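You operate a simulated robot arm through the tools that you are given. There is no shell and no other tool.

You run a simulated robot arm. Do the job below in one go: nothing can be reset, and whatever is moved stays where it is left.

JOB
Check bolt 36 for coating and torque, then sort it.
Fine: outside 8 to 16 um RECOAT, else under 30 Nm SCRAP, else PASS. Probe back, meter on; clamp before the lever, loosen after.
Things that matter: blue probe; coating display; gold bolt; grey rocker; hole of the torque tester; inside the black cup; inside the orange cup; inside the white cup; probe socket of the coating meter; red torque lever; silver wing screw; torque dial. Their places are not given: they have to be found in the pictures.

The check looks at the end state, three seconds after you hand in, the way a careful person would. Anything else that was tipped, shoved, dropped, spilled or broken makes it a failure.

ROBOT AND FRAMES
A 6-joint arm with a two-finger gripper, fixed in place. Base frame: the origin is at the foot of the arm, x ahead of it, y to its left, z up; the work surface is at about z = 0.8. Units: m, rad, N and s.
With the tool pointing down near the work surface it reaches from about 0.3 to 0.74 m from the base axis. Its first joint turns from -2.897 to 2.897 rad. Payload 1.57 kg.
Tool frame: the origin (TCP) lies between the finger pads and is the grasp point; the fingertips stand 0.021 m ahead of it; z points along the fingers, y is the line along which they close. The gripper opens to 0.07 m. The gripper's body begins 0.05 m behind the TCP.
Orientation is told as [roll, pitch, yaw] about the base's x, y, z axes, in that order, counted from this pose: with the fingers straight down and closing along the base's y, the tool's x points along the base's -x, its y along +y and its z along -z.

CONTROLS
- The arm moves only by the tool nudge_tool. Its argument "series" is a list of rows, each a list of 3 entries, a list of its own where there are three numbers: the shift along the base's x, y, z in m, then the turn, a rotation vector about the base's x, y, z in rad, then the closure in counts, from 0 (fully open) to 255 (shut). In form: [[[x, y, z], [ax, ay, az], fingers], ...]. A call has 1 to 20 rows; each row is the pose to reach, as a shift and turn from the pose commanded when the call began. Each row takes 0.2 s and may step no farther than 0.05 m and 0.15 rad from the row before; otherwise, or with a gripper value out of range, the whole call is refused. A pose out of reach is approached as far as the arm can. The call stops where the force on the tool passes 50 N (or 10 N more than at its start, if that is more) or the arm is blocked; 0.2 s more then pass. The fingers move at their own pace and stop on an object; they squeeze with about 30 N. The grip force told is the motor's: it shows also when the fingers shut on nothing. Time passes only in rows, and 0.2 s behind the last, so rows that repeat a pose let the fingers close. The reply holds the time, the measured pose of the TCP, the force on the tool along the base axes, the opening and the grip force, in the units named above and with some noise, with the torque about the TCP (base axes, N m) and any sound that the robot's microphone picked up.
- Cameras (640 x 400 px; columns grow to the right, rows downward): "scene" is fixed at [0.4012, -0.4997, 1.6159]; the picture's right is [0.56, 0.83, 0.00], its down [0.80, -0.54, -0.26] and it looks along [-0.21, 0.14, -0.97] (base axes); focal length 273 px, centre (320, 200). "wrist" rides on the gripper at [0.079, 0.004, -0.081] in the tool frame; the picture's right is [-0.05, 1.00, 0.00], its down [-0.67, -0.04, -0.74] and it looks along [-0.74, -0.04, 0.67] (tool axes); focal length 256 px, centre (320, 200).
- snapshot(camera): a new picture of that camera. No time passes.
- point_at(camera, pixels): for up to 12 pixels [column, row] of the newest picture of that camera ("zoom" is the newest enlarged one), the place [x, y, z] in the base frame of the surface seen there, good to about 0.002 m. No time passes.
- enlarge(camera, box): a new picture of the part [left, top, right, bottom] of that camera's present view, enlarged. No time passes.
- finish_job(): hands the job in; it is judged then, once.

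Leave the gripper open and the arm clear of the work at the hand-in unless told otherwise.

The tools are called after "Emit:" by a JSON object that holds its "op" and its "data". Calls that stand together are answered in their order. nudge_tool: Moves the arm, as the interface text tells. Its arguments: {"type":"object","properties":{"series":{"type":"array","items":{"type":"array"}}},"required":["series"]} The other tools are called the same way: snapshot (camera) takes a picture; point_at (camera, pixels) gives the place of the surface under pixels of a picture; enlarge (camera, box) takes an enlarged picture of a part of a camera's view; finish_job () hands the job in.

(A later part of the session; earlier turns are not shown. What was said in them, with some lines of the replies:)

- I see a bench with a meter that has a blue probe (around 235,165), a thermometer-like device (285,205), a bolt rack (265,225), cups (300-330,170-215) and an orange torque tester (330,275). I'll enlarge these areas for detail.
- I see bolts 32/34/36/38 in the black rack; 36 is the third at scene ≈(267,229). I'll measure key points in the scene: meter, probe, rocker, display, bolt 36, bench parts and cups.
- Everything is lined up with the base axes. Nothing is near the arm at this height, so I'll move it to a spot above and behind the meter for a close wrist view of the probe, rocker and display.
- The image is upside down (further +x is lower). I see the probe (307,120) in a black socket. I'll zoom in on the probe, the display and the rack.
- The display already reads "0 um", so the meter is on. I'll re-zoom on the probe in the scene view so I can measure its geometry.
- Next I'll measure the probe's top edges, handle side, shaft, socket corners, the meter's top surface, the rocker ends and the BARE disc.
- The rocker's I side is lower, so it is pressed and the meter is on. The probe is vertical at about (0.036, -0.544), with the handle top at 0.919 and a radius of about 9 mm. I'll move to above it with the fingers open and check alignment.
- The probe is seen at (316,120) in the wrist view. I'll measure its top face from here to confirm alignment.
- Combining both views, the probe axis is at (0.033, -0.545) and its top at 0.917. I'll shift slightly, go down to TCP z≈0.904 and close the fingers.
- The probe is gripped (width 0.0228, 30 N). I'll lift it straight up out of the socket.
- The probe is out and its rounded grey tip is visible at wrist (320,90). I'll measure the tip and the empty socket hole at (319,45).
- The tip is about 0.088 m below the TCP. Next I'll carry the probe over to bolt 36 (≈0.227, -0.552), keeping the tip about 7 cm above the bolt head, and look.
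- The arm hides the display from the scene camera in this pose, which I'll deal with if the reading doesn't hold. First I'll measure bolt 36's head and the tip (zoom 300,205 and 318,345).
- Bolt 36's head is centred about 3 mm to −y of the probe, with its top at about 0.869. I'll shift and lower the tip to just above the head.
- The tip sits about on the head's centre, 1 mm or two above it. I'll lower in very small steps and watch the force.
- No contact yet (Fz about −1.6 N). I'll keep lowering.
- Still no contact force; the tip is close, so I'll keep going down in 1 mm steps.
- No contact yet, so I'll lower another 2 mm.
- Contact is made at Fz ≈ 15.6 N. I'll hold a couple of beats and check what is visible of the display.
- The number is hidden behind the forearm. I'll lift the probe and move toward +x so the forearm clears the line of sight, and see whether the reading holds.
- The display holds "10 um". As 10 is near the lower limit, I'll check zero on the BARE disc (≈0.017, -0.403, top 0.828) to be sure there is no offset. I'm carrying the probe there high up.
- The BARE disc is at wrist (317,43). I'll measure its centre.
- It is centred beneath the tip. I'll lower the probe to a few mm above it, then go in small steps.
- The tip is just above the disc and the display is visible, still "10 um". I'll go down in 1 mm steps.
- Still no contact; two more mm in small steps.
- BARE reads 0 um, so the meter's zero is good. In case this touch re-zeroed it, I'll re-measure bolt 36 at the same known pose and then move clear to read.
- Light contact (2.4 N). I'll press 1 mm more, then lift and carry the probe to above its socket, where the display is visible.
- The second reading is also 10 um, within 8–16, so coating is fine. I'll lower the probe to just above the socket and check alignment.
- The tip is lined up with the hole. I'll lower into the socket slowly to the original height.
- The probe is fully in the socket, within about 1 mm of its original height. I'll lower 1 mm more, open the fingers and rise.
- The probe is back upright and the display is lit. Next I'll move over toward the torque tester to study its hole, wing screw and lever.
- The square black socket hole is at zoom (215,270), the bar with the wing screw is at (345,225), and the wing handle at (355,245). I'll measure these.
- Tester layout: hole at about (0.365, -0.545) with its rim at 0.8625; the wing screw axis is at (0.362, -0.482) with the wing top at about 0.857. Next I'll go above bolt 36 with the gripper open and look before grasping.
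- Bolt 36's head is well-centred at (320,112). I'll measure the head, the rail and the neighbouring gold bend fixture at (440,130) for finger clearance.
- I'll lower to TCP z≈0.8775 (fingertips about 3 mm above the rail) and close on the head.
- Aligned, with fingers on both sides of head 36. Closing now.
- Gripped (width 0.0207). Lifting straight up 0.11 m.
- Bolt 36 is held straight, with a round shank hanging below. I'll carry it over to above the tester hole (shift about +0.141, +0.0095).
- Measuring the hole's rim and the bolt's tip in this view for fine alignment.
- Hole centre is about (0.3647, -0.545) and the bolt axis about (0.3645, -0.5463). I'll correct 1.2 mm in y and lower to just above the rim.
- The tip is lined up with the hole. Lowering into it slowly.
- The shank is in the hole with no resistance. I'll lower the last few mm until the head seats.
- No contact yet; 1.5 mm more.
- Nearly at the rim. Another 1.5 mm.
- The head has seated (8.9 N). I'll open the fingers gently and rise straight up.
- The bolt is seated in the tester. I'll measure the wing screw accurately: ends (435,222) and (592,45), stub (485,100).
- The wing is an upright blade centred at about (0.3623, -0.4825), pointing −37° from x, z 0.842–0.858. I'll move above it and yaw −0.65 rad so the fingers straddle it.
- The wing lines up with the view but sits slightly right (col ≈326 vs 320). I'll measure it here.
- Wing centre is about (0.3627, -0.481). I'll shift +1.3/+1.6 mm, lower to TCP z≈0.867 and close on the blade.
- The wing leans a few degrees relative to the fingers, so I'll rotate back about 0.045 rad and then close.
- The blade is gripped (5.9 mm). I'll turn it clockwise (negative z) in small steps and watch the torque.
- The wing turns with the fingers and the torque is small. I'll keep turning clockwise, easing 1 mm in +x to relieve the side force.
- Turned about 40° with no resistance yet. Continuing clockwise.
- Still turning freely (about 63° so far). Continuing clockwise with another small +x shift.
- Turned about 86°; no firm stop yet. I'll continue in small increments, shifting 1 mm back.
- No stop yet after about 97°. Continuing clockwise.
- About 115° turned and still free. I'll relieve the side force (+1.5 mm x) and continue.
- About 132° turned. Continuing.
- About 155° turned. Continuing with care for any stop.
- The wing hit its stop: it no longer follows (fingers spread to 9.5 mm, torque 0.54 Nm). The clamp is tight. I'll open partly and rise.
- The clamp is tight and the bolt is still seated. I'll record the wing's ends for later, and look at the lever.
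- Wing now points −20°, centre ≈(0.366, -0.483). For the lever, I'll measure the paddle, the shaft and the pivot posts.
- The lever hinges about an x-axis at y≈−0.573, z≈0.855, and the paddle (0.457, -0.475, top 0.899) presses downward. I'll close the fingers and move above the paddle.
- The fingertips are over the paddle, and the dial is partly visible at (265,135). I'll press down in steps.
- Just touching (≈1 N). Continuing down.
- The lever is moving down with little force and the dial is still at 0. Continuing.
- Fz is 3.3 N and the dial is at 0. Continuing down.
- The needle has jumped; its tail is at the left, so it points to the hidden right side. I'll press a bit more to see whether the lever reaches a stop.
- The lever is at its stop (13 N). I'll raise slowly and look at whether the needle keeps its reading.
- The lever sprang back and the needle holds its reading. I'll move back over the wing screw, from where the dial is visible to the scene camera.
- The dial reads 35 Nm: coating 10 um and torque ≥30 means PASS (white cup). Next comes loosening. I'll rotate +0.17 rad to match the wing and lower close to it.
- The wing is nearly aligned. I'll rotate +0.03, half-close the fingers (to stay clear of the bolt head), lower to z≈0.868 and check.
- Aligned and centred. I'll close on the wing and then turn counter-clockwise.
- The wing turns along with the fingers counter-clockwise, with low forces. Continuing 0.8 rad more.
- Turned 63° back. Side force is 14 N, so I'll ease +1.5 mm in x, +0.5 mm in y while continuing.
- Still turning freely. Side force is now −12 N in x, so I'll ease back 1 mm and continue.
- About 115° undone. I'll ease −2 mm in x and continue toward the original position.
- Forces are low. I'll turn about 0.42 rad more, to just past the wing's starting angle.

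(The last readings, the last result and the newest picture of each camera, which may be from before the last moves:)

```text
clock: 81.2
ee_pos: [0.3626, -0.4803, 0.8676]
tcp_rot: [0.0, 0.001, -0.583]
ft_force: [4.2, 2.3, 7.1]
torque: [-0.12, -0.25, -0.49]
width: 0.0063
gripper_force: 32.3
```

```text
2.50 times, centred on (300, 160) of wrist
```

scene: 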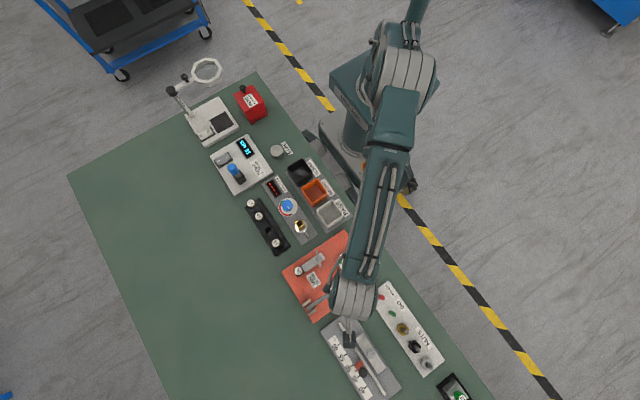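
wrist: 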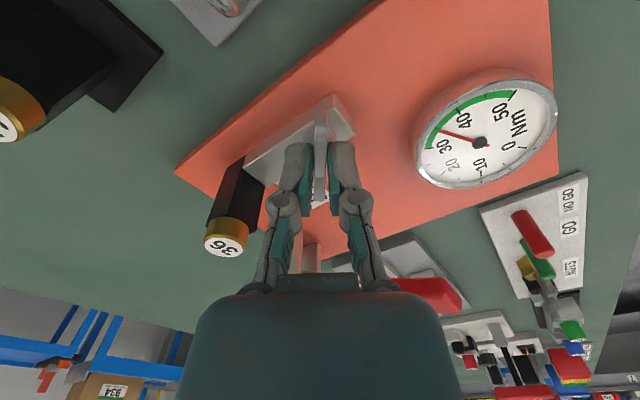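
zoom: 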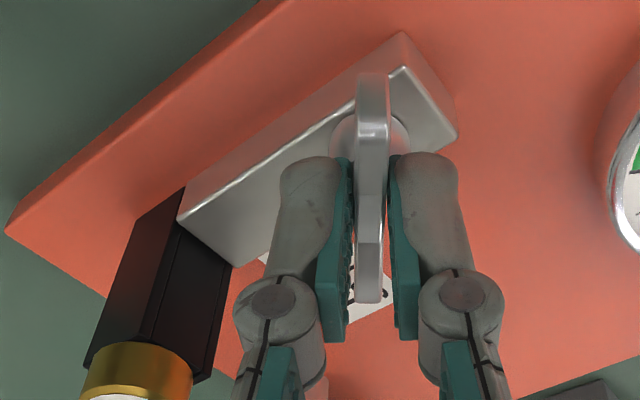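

It reached the loose stop (torque −0.49 Nm, back at the starting angle). The clamp is loose. I'll open partly, rise, and bring yaw back toward 0 above the bolt.

Emit:
{"op": "nudge_tool", "data": {"series": [[[0, 0, 0], [0, 0, -0.04], 255], [[0, 0, 0], [0, 0, -0.04], 180], [[0, 0, 0], [0, 0, -0.04], 110], [[0, 0, 0], [0, 0, -0.04], 110], [[0, 0, 0.03], [0, 0, -0.04], 100], [[0, 0, 0.07], [0, 0, -0.04], 40], [[0, 0, 0.1], [0, 0, 0.08], 0], [[0.0, -0.02, 0.1], [0, 0, 0.2], 0], [[0.001, -0.04, 0.1], [0, 0, 0.33], 0], [[0.002, -0.055, 0.1], [0, 0, 0.46], 0], [[0.002, -0.064, 0.1], [0, 0, 0.583], 0], [[0.002, -0.064, 0.1], [0, 0, 0.583], 0]]}}

Emit:
{"op": "snapshot", "data": {"camera": "wrist"}}

Emit:
{"op": "enlarge", "data": {"camera": "wrist", "box": [270, 20, 430, 140]}}

```text
clock: 83.8
ee_pos: [0.3656, -0.5447, 0.9653]
tcp_rot: [-0.001, 0.002, -0.002]
ft_force: [0.0, -0.6, -0.6]
torque: [-0.03, 0.02, 0.03]
width: 0.0701
gripper_force: 0.0
```

```text
taken
```

wrist: 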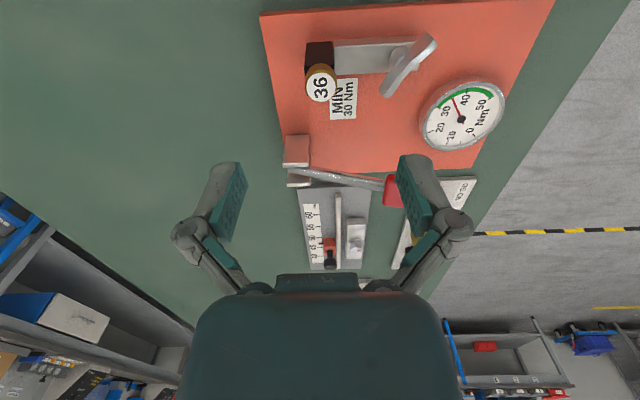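

```text
3.33 times, centred on (350, 80) of wrist
```

zoom: 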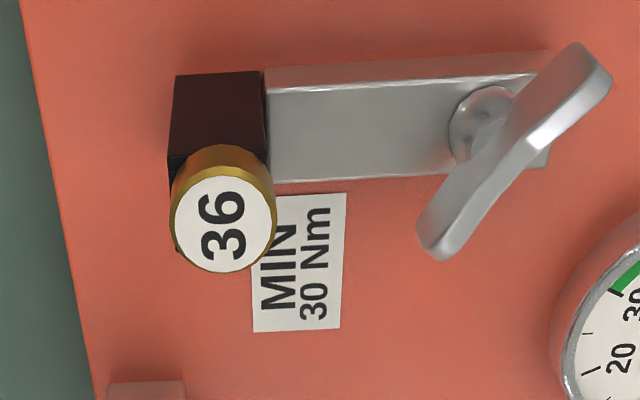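

The wing is back at its starting angle and the bolt is in the hole. I'll measure the head's position for the regrasp.

Emit:
{"op": "point_at", "data": {"camera": "zoom", "pixels": [[225, 220], [174, 222], [272, 215], [222, 178], [228, 268]]}}

```text
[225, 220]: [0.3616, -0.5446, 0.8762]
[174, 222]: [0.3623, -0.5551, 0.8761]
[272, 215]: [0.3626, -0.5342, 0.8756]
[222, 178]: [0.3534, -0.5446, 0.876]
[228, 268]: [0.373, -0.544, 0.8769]
```

Head centre is about (0.363, -0.5446). I'll set the fingers to about 45 mm, lower to z≈0.8858 and close.

Emit:
{"op": "nudge_tool", "data": {"series": [[[-0.001, 0, -0.02], [0, 0, 0], 60], [[-0.001, 0, -0.05], [0, 0, 0], 90], [[-0.001, 0, -0.072], [0, 0, 0], 90], [[-0.001, 0, -0.0795], [0, 0, 0], 90], [[-0.001, 0, -0.0795], [0, 0, 0], 90]]}}

Emit:
{"op": "snapshot", "data": {"camera": "wrist"}}

Emit:
{"op": "nudge_tool", "data": {"series": [[[0, 0, 0], [0, 0, 0], 180], [[0, 0, 0], [0, 0, 0], 255], [[0, 0, 0], [0, 0, 0], 255], [[0, 0, 0], [0, 0, 0], 255]]}}

Emit:
{"op": "snapshot", "data": {"camera": "wrist"}}

```text
clock: 85.0
ee_pos: [0.3652, -0.5445, 0.8872]
tcp_rot: [0.0, 0.001, -0.003]
ft_force: [-0.4, -0.1, 0.1]
torque: [-0.01, -0.02, -0.02]
width: 0.0452
gripper_force: 0.0
```

```text
taken
```

wrist: 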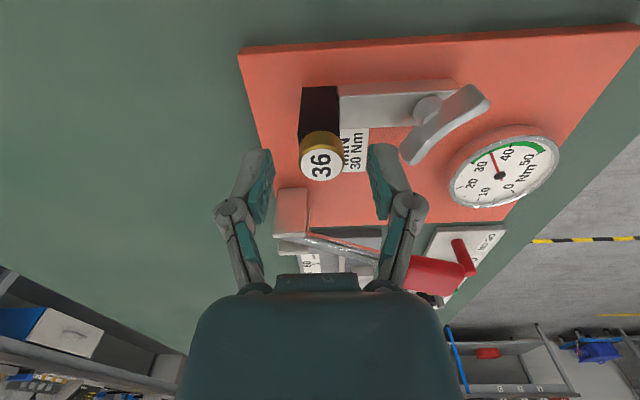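

```text
clock: 86.0
ee_pos: [0.3644, -0.5447, 0.8875]
tcp_rot: [0.0, 0.001, -0.004]
ft_force: [0.5, -0.3, 0.9]
torque: [0.01, 0.01, 0.01]
width: 0.0208
gripper_force: 30.3
```

```text
taken
```

wrist: 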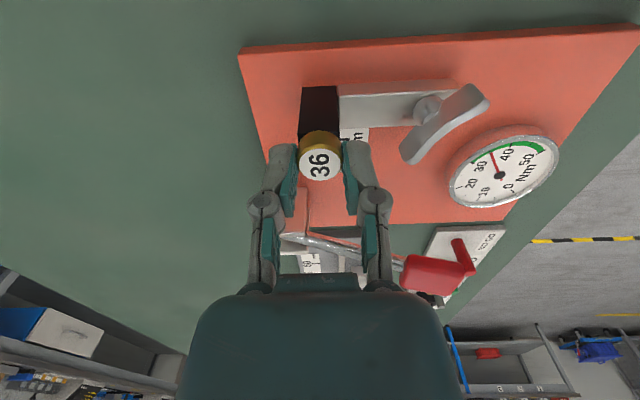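

The head is gripped (20.8 mm). Lifting straight up out of the hole.

Emit:
{"op": "nudge_tool", "data": {"series": [[[0, 0, 0.005], [0, 0, 0], 255], [[0, 0, 0.02], [0, 0, 0], 255], [[0, 0, 0.045], [0, 0, 0], 255], [[0, 0, 0.08], [0, 0, 0], 255], [[0, 0, 0.12], [0, 0, 0], 255], [[0, 0, 0.12], [0, 0, 0], 255]]}}

Emit:
{"op": "snapshot", "data": {"camera": "wrist"}}

Emit:
{"op": "enlarge", "data": {"camera": "scene", "box": [270, 140, 390, 240]}}

```text
clock: 87.4
ee_pos: [0.366, -0.5441, 1.0089]
tcp_rot: [-0.001, 0.002, -0.003]
ft_force: [-0.2, -0.9, -1.2]
torque: [0.01, -0.01, -0.01]
width: 0.0207
gripper_force: 29.8
```

```text
taken
```

wrist: 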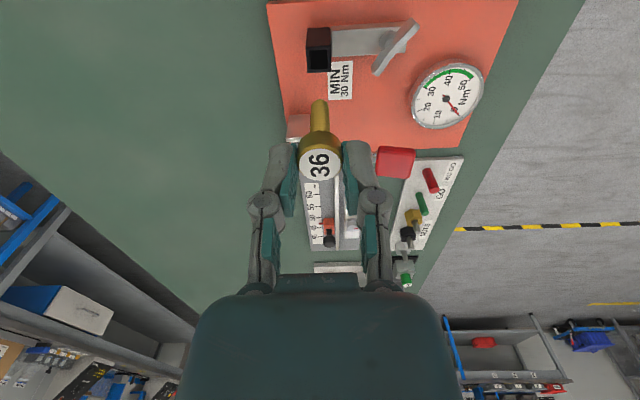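

```text
4.00 times, centred on (330, 190) of scene
```

zoom: 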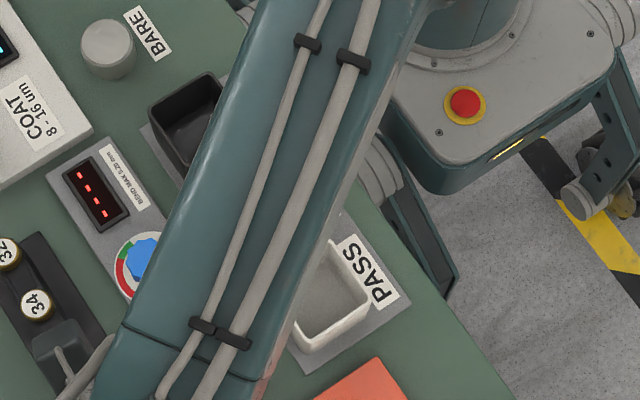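

The bolt is out. I'll carry it high toward the white PASS cup and measure the cup with the wrist camera.

Emit:
{"op": "nudge_tool", "data": {"series": [[[-0.025, 0.03, 0.01], [0, 0, 0], 255], [[-0.05, 0.06, 0.02], [0, 0, 0], 255], [[-0.075, 0.09, 0.02], [0, 0, 0], 255], [[-0.095, 0.12, 0.02], [0, 0, 0], 255], [[-0.11, 0.145, 0.02], [0, 0, 0], 255], [[-0.11, 0.145, 0.02], [0, 0, 0], 255]]}}

Emit:
{"op": "snapshot", "data": {"camera": "wrist"}}

Emit:
{"op": "snapshot", "data": {"camera": "scene"}}

```text
clock: 88.8
ee_pos: [0.2544, -0.3988, 1.0274]
tcp_rot: [0.0, 0.0, -0.003]
ft_force: [-0.3, -0.4, -0.5]
torque: [0.02, -0.03, 0.02]
width: 0.0208
gripper_force: 30.1
```

```text
taken
```

wrist: 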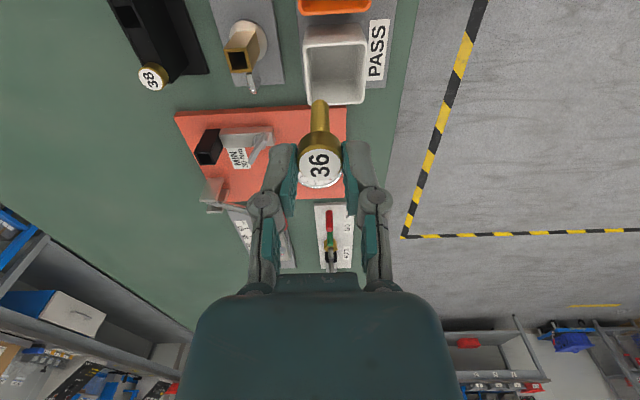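

```text
taken
```

scene: 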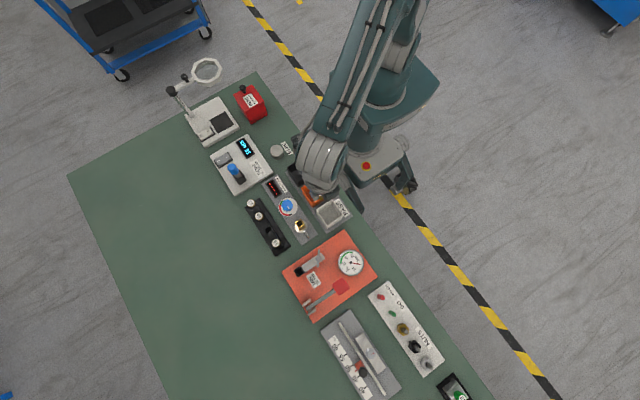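

The white cup is at wrist (335,65). I'll measure its rim corners and floor.

Emit:
{"op": "point_at", "data": {"camera": "wrist", "pixels": [[305, 30], [366, 28], [306, 100], [364, 102], [305, 65], [366, 65], [340, 60], [335, 44], [335, 26], [345, 102], [330, 80], [355, 80]]}}

Emit:
{"op": "enlarge", "data": {"camera": "wrist", "box": [280, 0, 400, 120]}}

```text
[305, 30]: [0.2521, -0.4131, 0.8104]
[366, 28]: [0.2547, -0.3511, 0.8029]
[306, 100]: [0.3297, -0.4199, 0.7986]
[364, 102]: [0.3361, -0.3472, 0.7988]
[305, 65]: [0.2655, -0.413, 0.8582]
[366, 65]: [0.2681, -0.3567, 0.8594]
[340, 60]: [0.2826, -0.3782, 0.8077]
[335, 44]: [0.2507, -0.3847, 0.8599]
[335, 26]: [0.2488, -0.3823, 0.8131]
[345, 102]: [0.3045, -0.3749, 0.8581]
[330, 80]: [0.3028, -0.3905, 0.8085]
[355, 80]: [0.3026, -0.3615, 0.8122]
```

```text
3.33 times, centred on (340, 60) of wrist
```

zoom: 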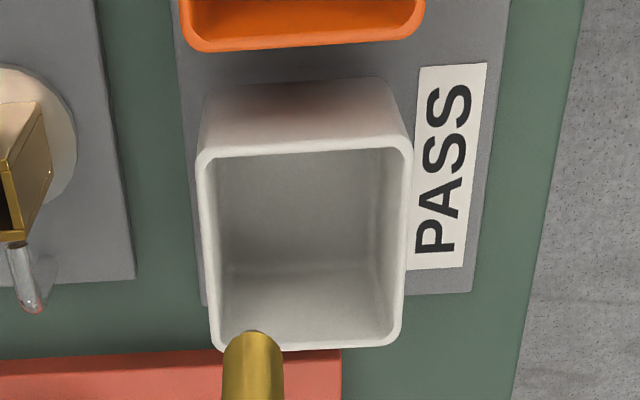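

The cup centre is about (0.277, -0.385), rim at 0.859, floor 0.809. I'll move over the centre and lower until the shank is inside but the fingertips stay just above the rim (TCP ≈0.886).

Emit:
{"op": "nudge_tool", "data": {"series": [[[0.0226, 0.0143, 0], [0, 0, 0], 255], [[0.0226, 0.0143, -0.03], [0, 0, 0], 255], [[0.0226, 0.0143, -0.07], [0, 0, 0], 255], [[0.0226, 0.0143, -0.085], [0, 0, 0], 255], [[0.0226, 0.0143, -0.085], [0, 0, 0], 255]]}}

Emit:
{"op": "snapshot", "data": {"camera": "wrist"}}

Emit:
{"op": "enlarge", "data": {"camera": "wrist", "box": [270, 40, 390, 160]}}

Emit:
{"op": "enlarge", "data": {"camera": "scene", "box": [280, 160, 380, 240]}}

```text
clock: 90.0
ee_pos: [0.2778, -0.3854, 0.9425]
tcp_rot: [0.0, 0.0, -0.004]
ft_force: [0.4, -0.3, 0.2]
torque: [0.01, 0.01, 0.01]
width: 0.0207
gripper_force: 30.2
```

```text
taken
```

wrist: 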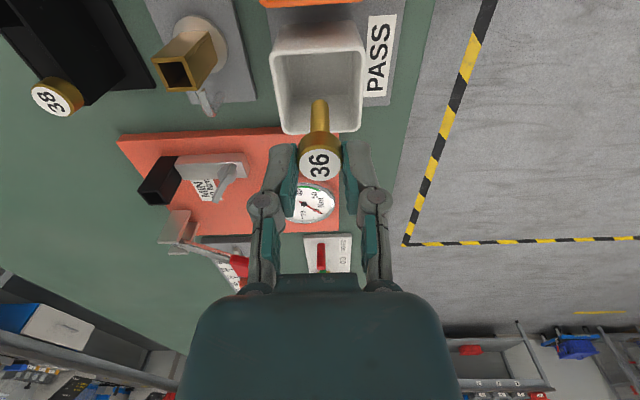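

```text
3.33 times, centred on (330, 100) of wrist
```

zoom: 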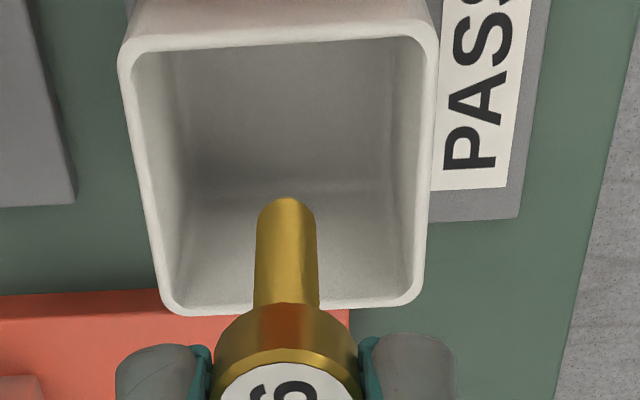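

```text
5.00 times, centred on (330, 200) of scene
```

zoom: 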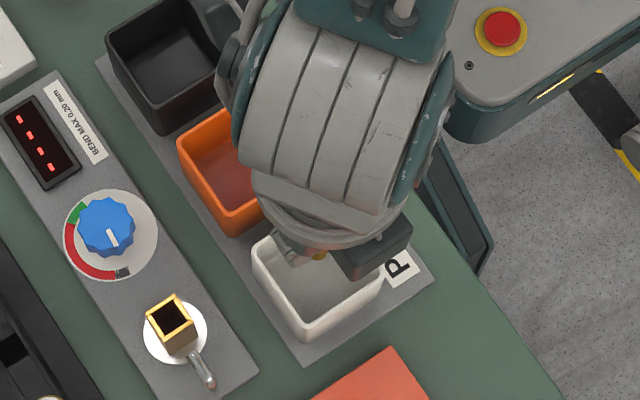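

The shank is centred over the cup opening. I'll lower to TCP ≈0.886.

Emit:
{"op": "nudge_tool", "data": {"series": [[[0, 0, -0.02], [0, 0, 0], 255], [[0, 0, -0.04], [0, 0, 0], 255], [[0, 0, -0.054], [0, 0, 0], 255], [[0, 0, -0.0565], [0, 0, 0], 255], [[0, 0, -0.0565], [0, 0, 0], 255]]}}

Emit:
{"op": "snapshot", "data": {"camera": "wrist"}}

Emit:
{"op": "enlarge", "data": {"camera": "wrist", "box": [260, 80, 400, 200]}}

```text
clock: 91.2
ee_pos: [0.2774, -0.3847, 0.8847]
tcp_rot: [0.001, 0.001, -0.003]
ft_force: [1.0, 0.4, -1.0]
torque: [-0.01, 0.01, 0.0]
width: 0.0208
gripper_force: 30.1
```

```text
taken
```

wrist: 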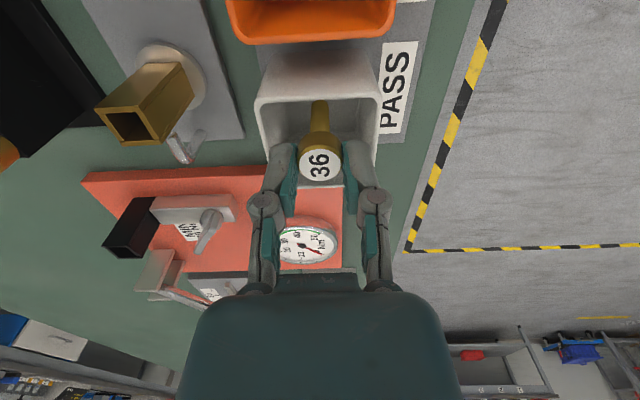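

```text
3.33 times, centred on (330, 140) of wrist
```

zoom: 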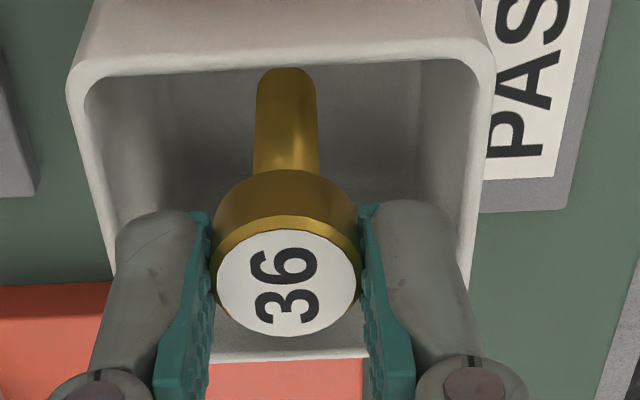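

The bolt tip is about 11 mm above the cup floor, fingertips just above the rim. I'll open gently, only to about 32 mm, let it drop in, then rise.

Emit:
{"op": "nudge_tool", "data": {"series": [[[0, 0, 0], [0, 0, 0], 165], [[0, 0, 0], [0, 0, 0], 140], [[0, 0, 0], [0, 0, 0], 140], [[0, 0, 0.01], [0, 0, 0], 140], [[0, 0, 0.04], [0, 0, 0], 120], [[0, 0, 0.08], [0, 0, 0], 0], [[0, 0, 0.12], [0, 0, 0], 0], [[0, 0, 0.12], [0, 0, 0], 0]]}}

Emit:
{"op": "snapshot", "data": {"camera": "wrist"}}

Emit:
{"op": "enlarge", "data": {"camera": "wrist", "box": [260, 0, 400, 120]}}

```text
clock: 93.0
ee_pos: [0.2763, -0.3853, 1.0066]
tcp_rot: [-0.001, 0.001, -0.004]
ft_force: [0.5, -1.1, 0.0]
torque: [0.0, 0.03, -0.02]
width: 0.07
gripper_force: 0.0
```

```text
taken
```

wrist: 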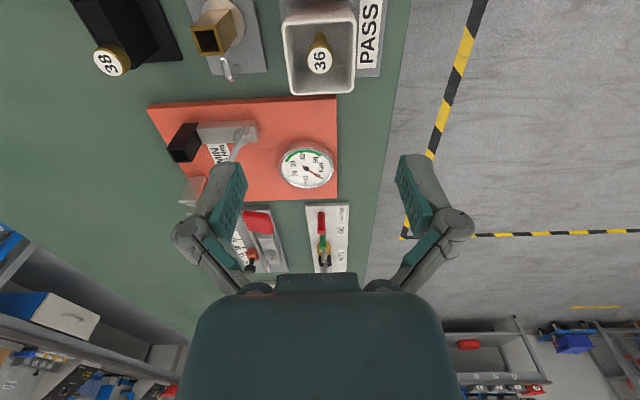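

```text
3.33 times, centred on (330, 60) of wrist
```

zoom: 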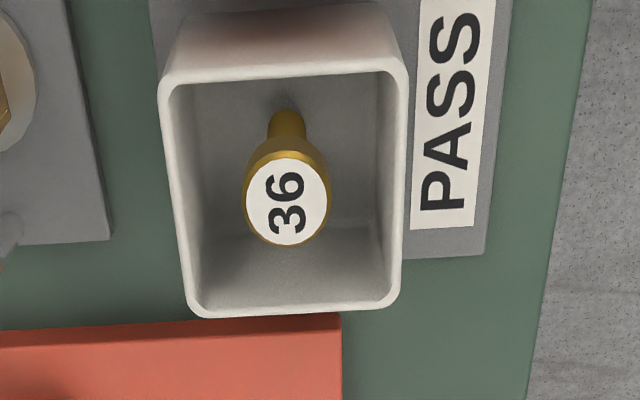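

Bolt 36 stands inside the white PASS cup. I'll move the arm up and back to its starting area, then check the whole scene.

Emit:
{"op": "nudge_tool", "data": {"series": [[[0, 0, 0.045], [0, 0, 0], 0], [[0, 0, 0.09], [0, 0, 0], 0], [[-0.03, -0.01, 0.12], [0, 0, 0], 0], [[-0.07, -0.02, 0.14], [0, 0, 0], 0], [[-0.11, -0.03, 0.16], [0, 0, 0], 0], [[-0.15, -0.045, 0.175], [0, 0, 0], 0], [[-0.19, -0.06, 0.18], [0, 0, 0], 0], [[-0.207, -0.07, 0.18], [0, 0, 0], 0], [[-0.207, -0.07, 0.18], [0, 0, 0], 0]]}}

Emit:
{"op": "snapshot", "data": {"camera": "scene"}}

Emit:
{"op": "enlarge", "data": {"camera": "scene", "box": [200, 120, 360, 230]}}

Emit:
{"op": "enlarge", "data": {"camera": "scene", "box": [240, 190, 390, 320]}}

```text
clock: 95.0
ee_pos: [0.069, -0.4542, 1.1866]
tcp_rot: [-0.001, 0.0, -0.005]
ft_force: [0.1, -0.3, 0.3]
torque: [0.01, 0.03, 0.02]
width: 0.0699
gripper_force: 0.1
```

```text
taken
```

scene: 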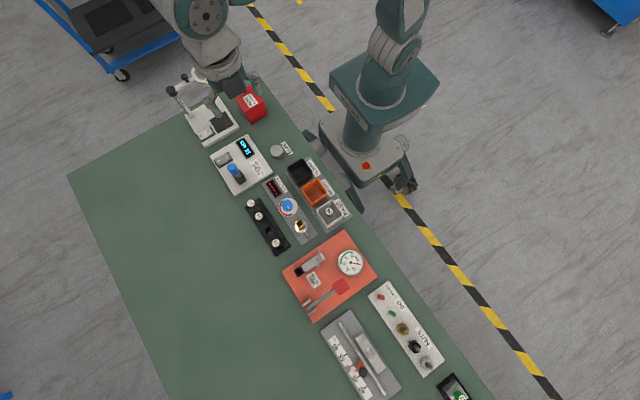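

```text
3.64 times, centred on (280, 175) of scene
```

zoom: 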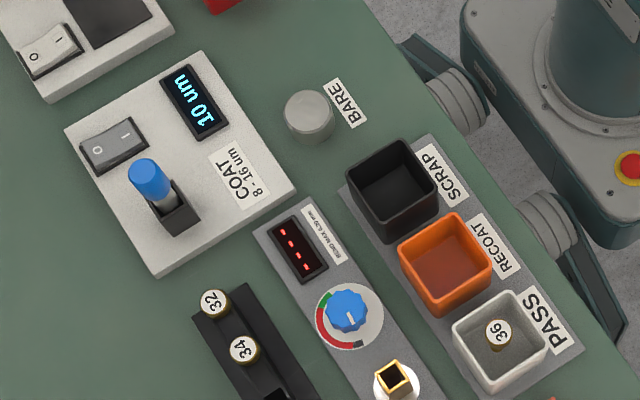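

```text
3.08 times, centred on (315, 255) of scene
```

zoom: 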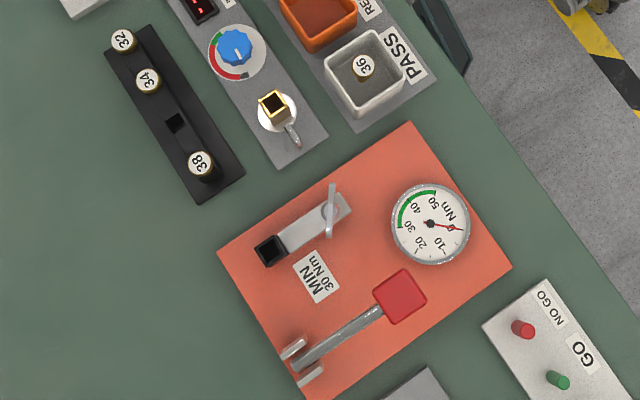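

The final scene checks out:
- Bolt 36 is in the white PASS cup.
- The probe is back in its socket and the meter is on, showing "10 um".
- The wing screw is loose at its starting angle and the lever is up.
- The other bolts are untouched.
- The gripper is open and the arm is clear.

I'm handing in.

Emit:
{"op": "finish_job", "data": {}}

```text
The job is handed in.
```

Bolt 36 passed both checks, so I put it in the white PASS cup and handed the job in.

- **Coating:** the meter read 10 um on the bolt, inside the 8 to 16 um range. I checked the meter on the BARE disc, where it read 0 um. A second measurement of the bolt also gave 10 um.
- **Torque:** the dial read 35 Nm, above the 30 Nm minimum. I tightened the wing screw to its stop before pressing the lever, and loosened it back to its starting angle afterwards.
- **End state:** the probe is back in its socket and the meter is on. The lever is up, the gripper is open and the arm is clear. I saw nothing else tipped or moved in the final pictures.
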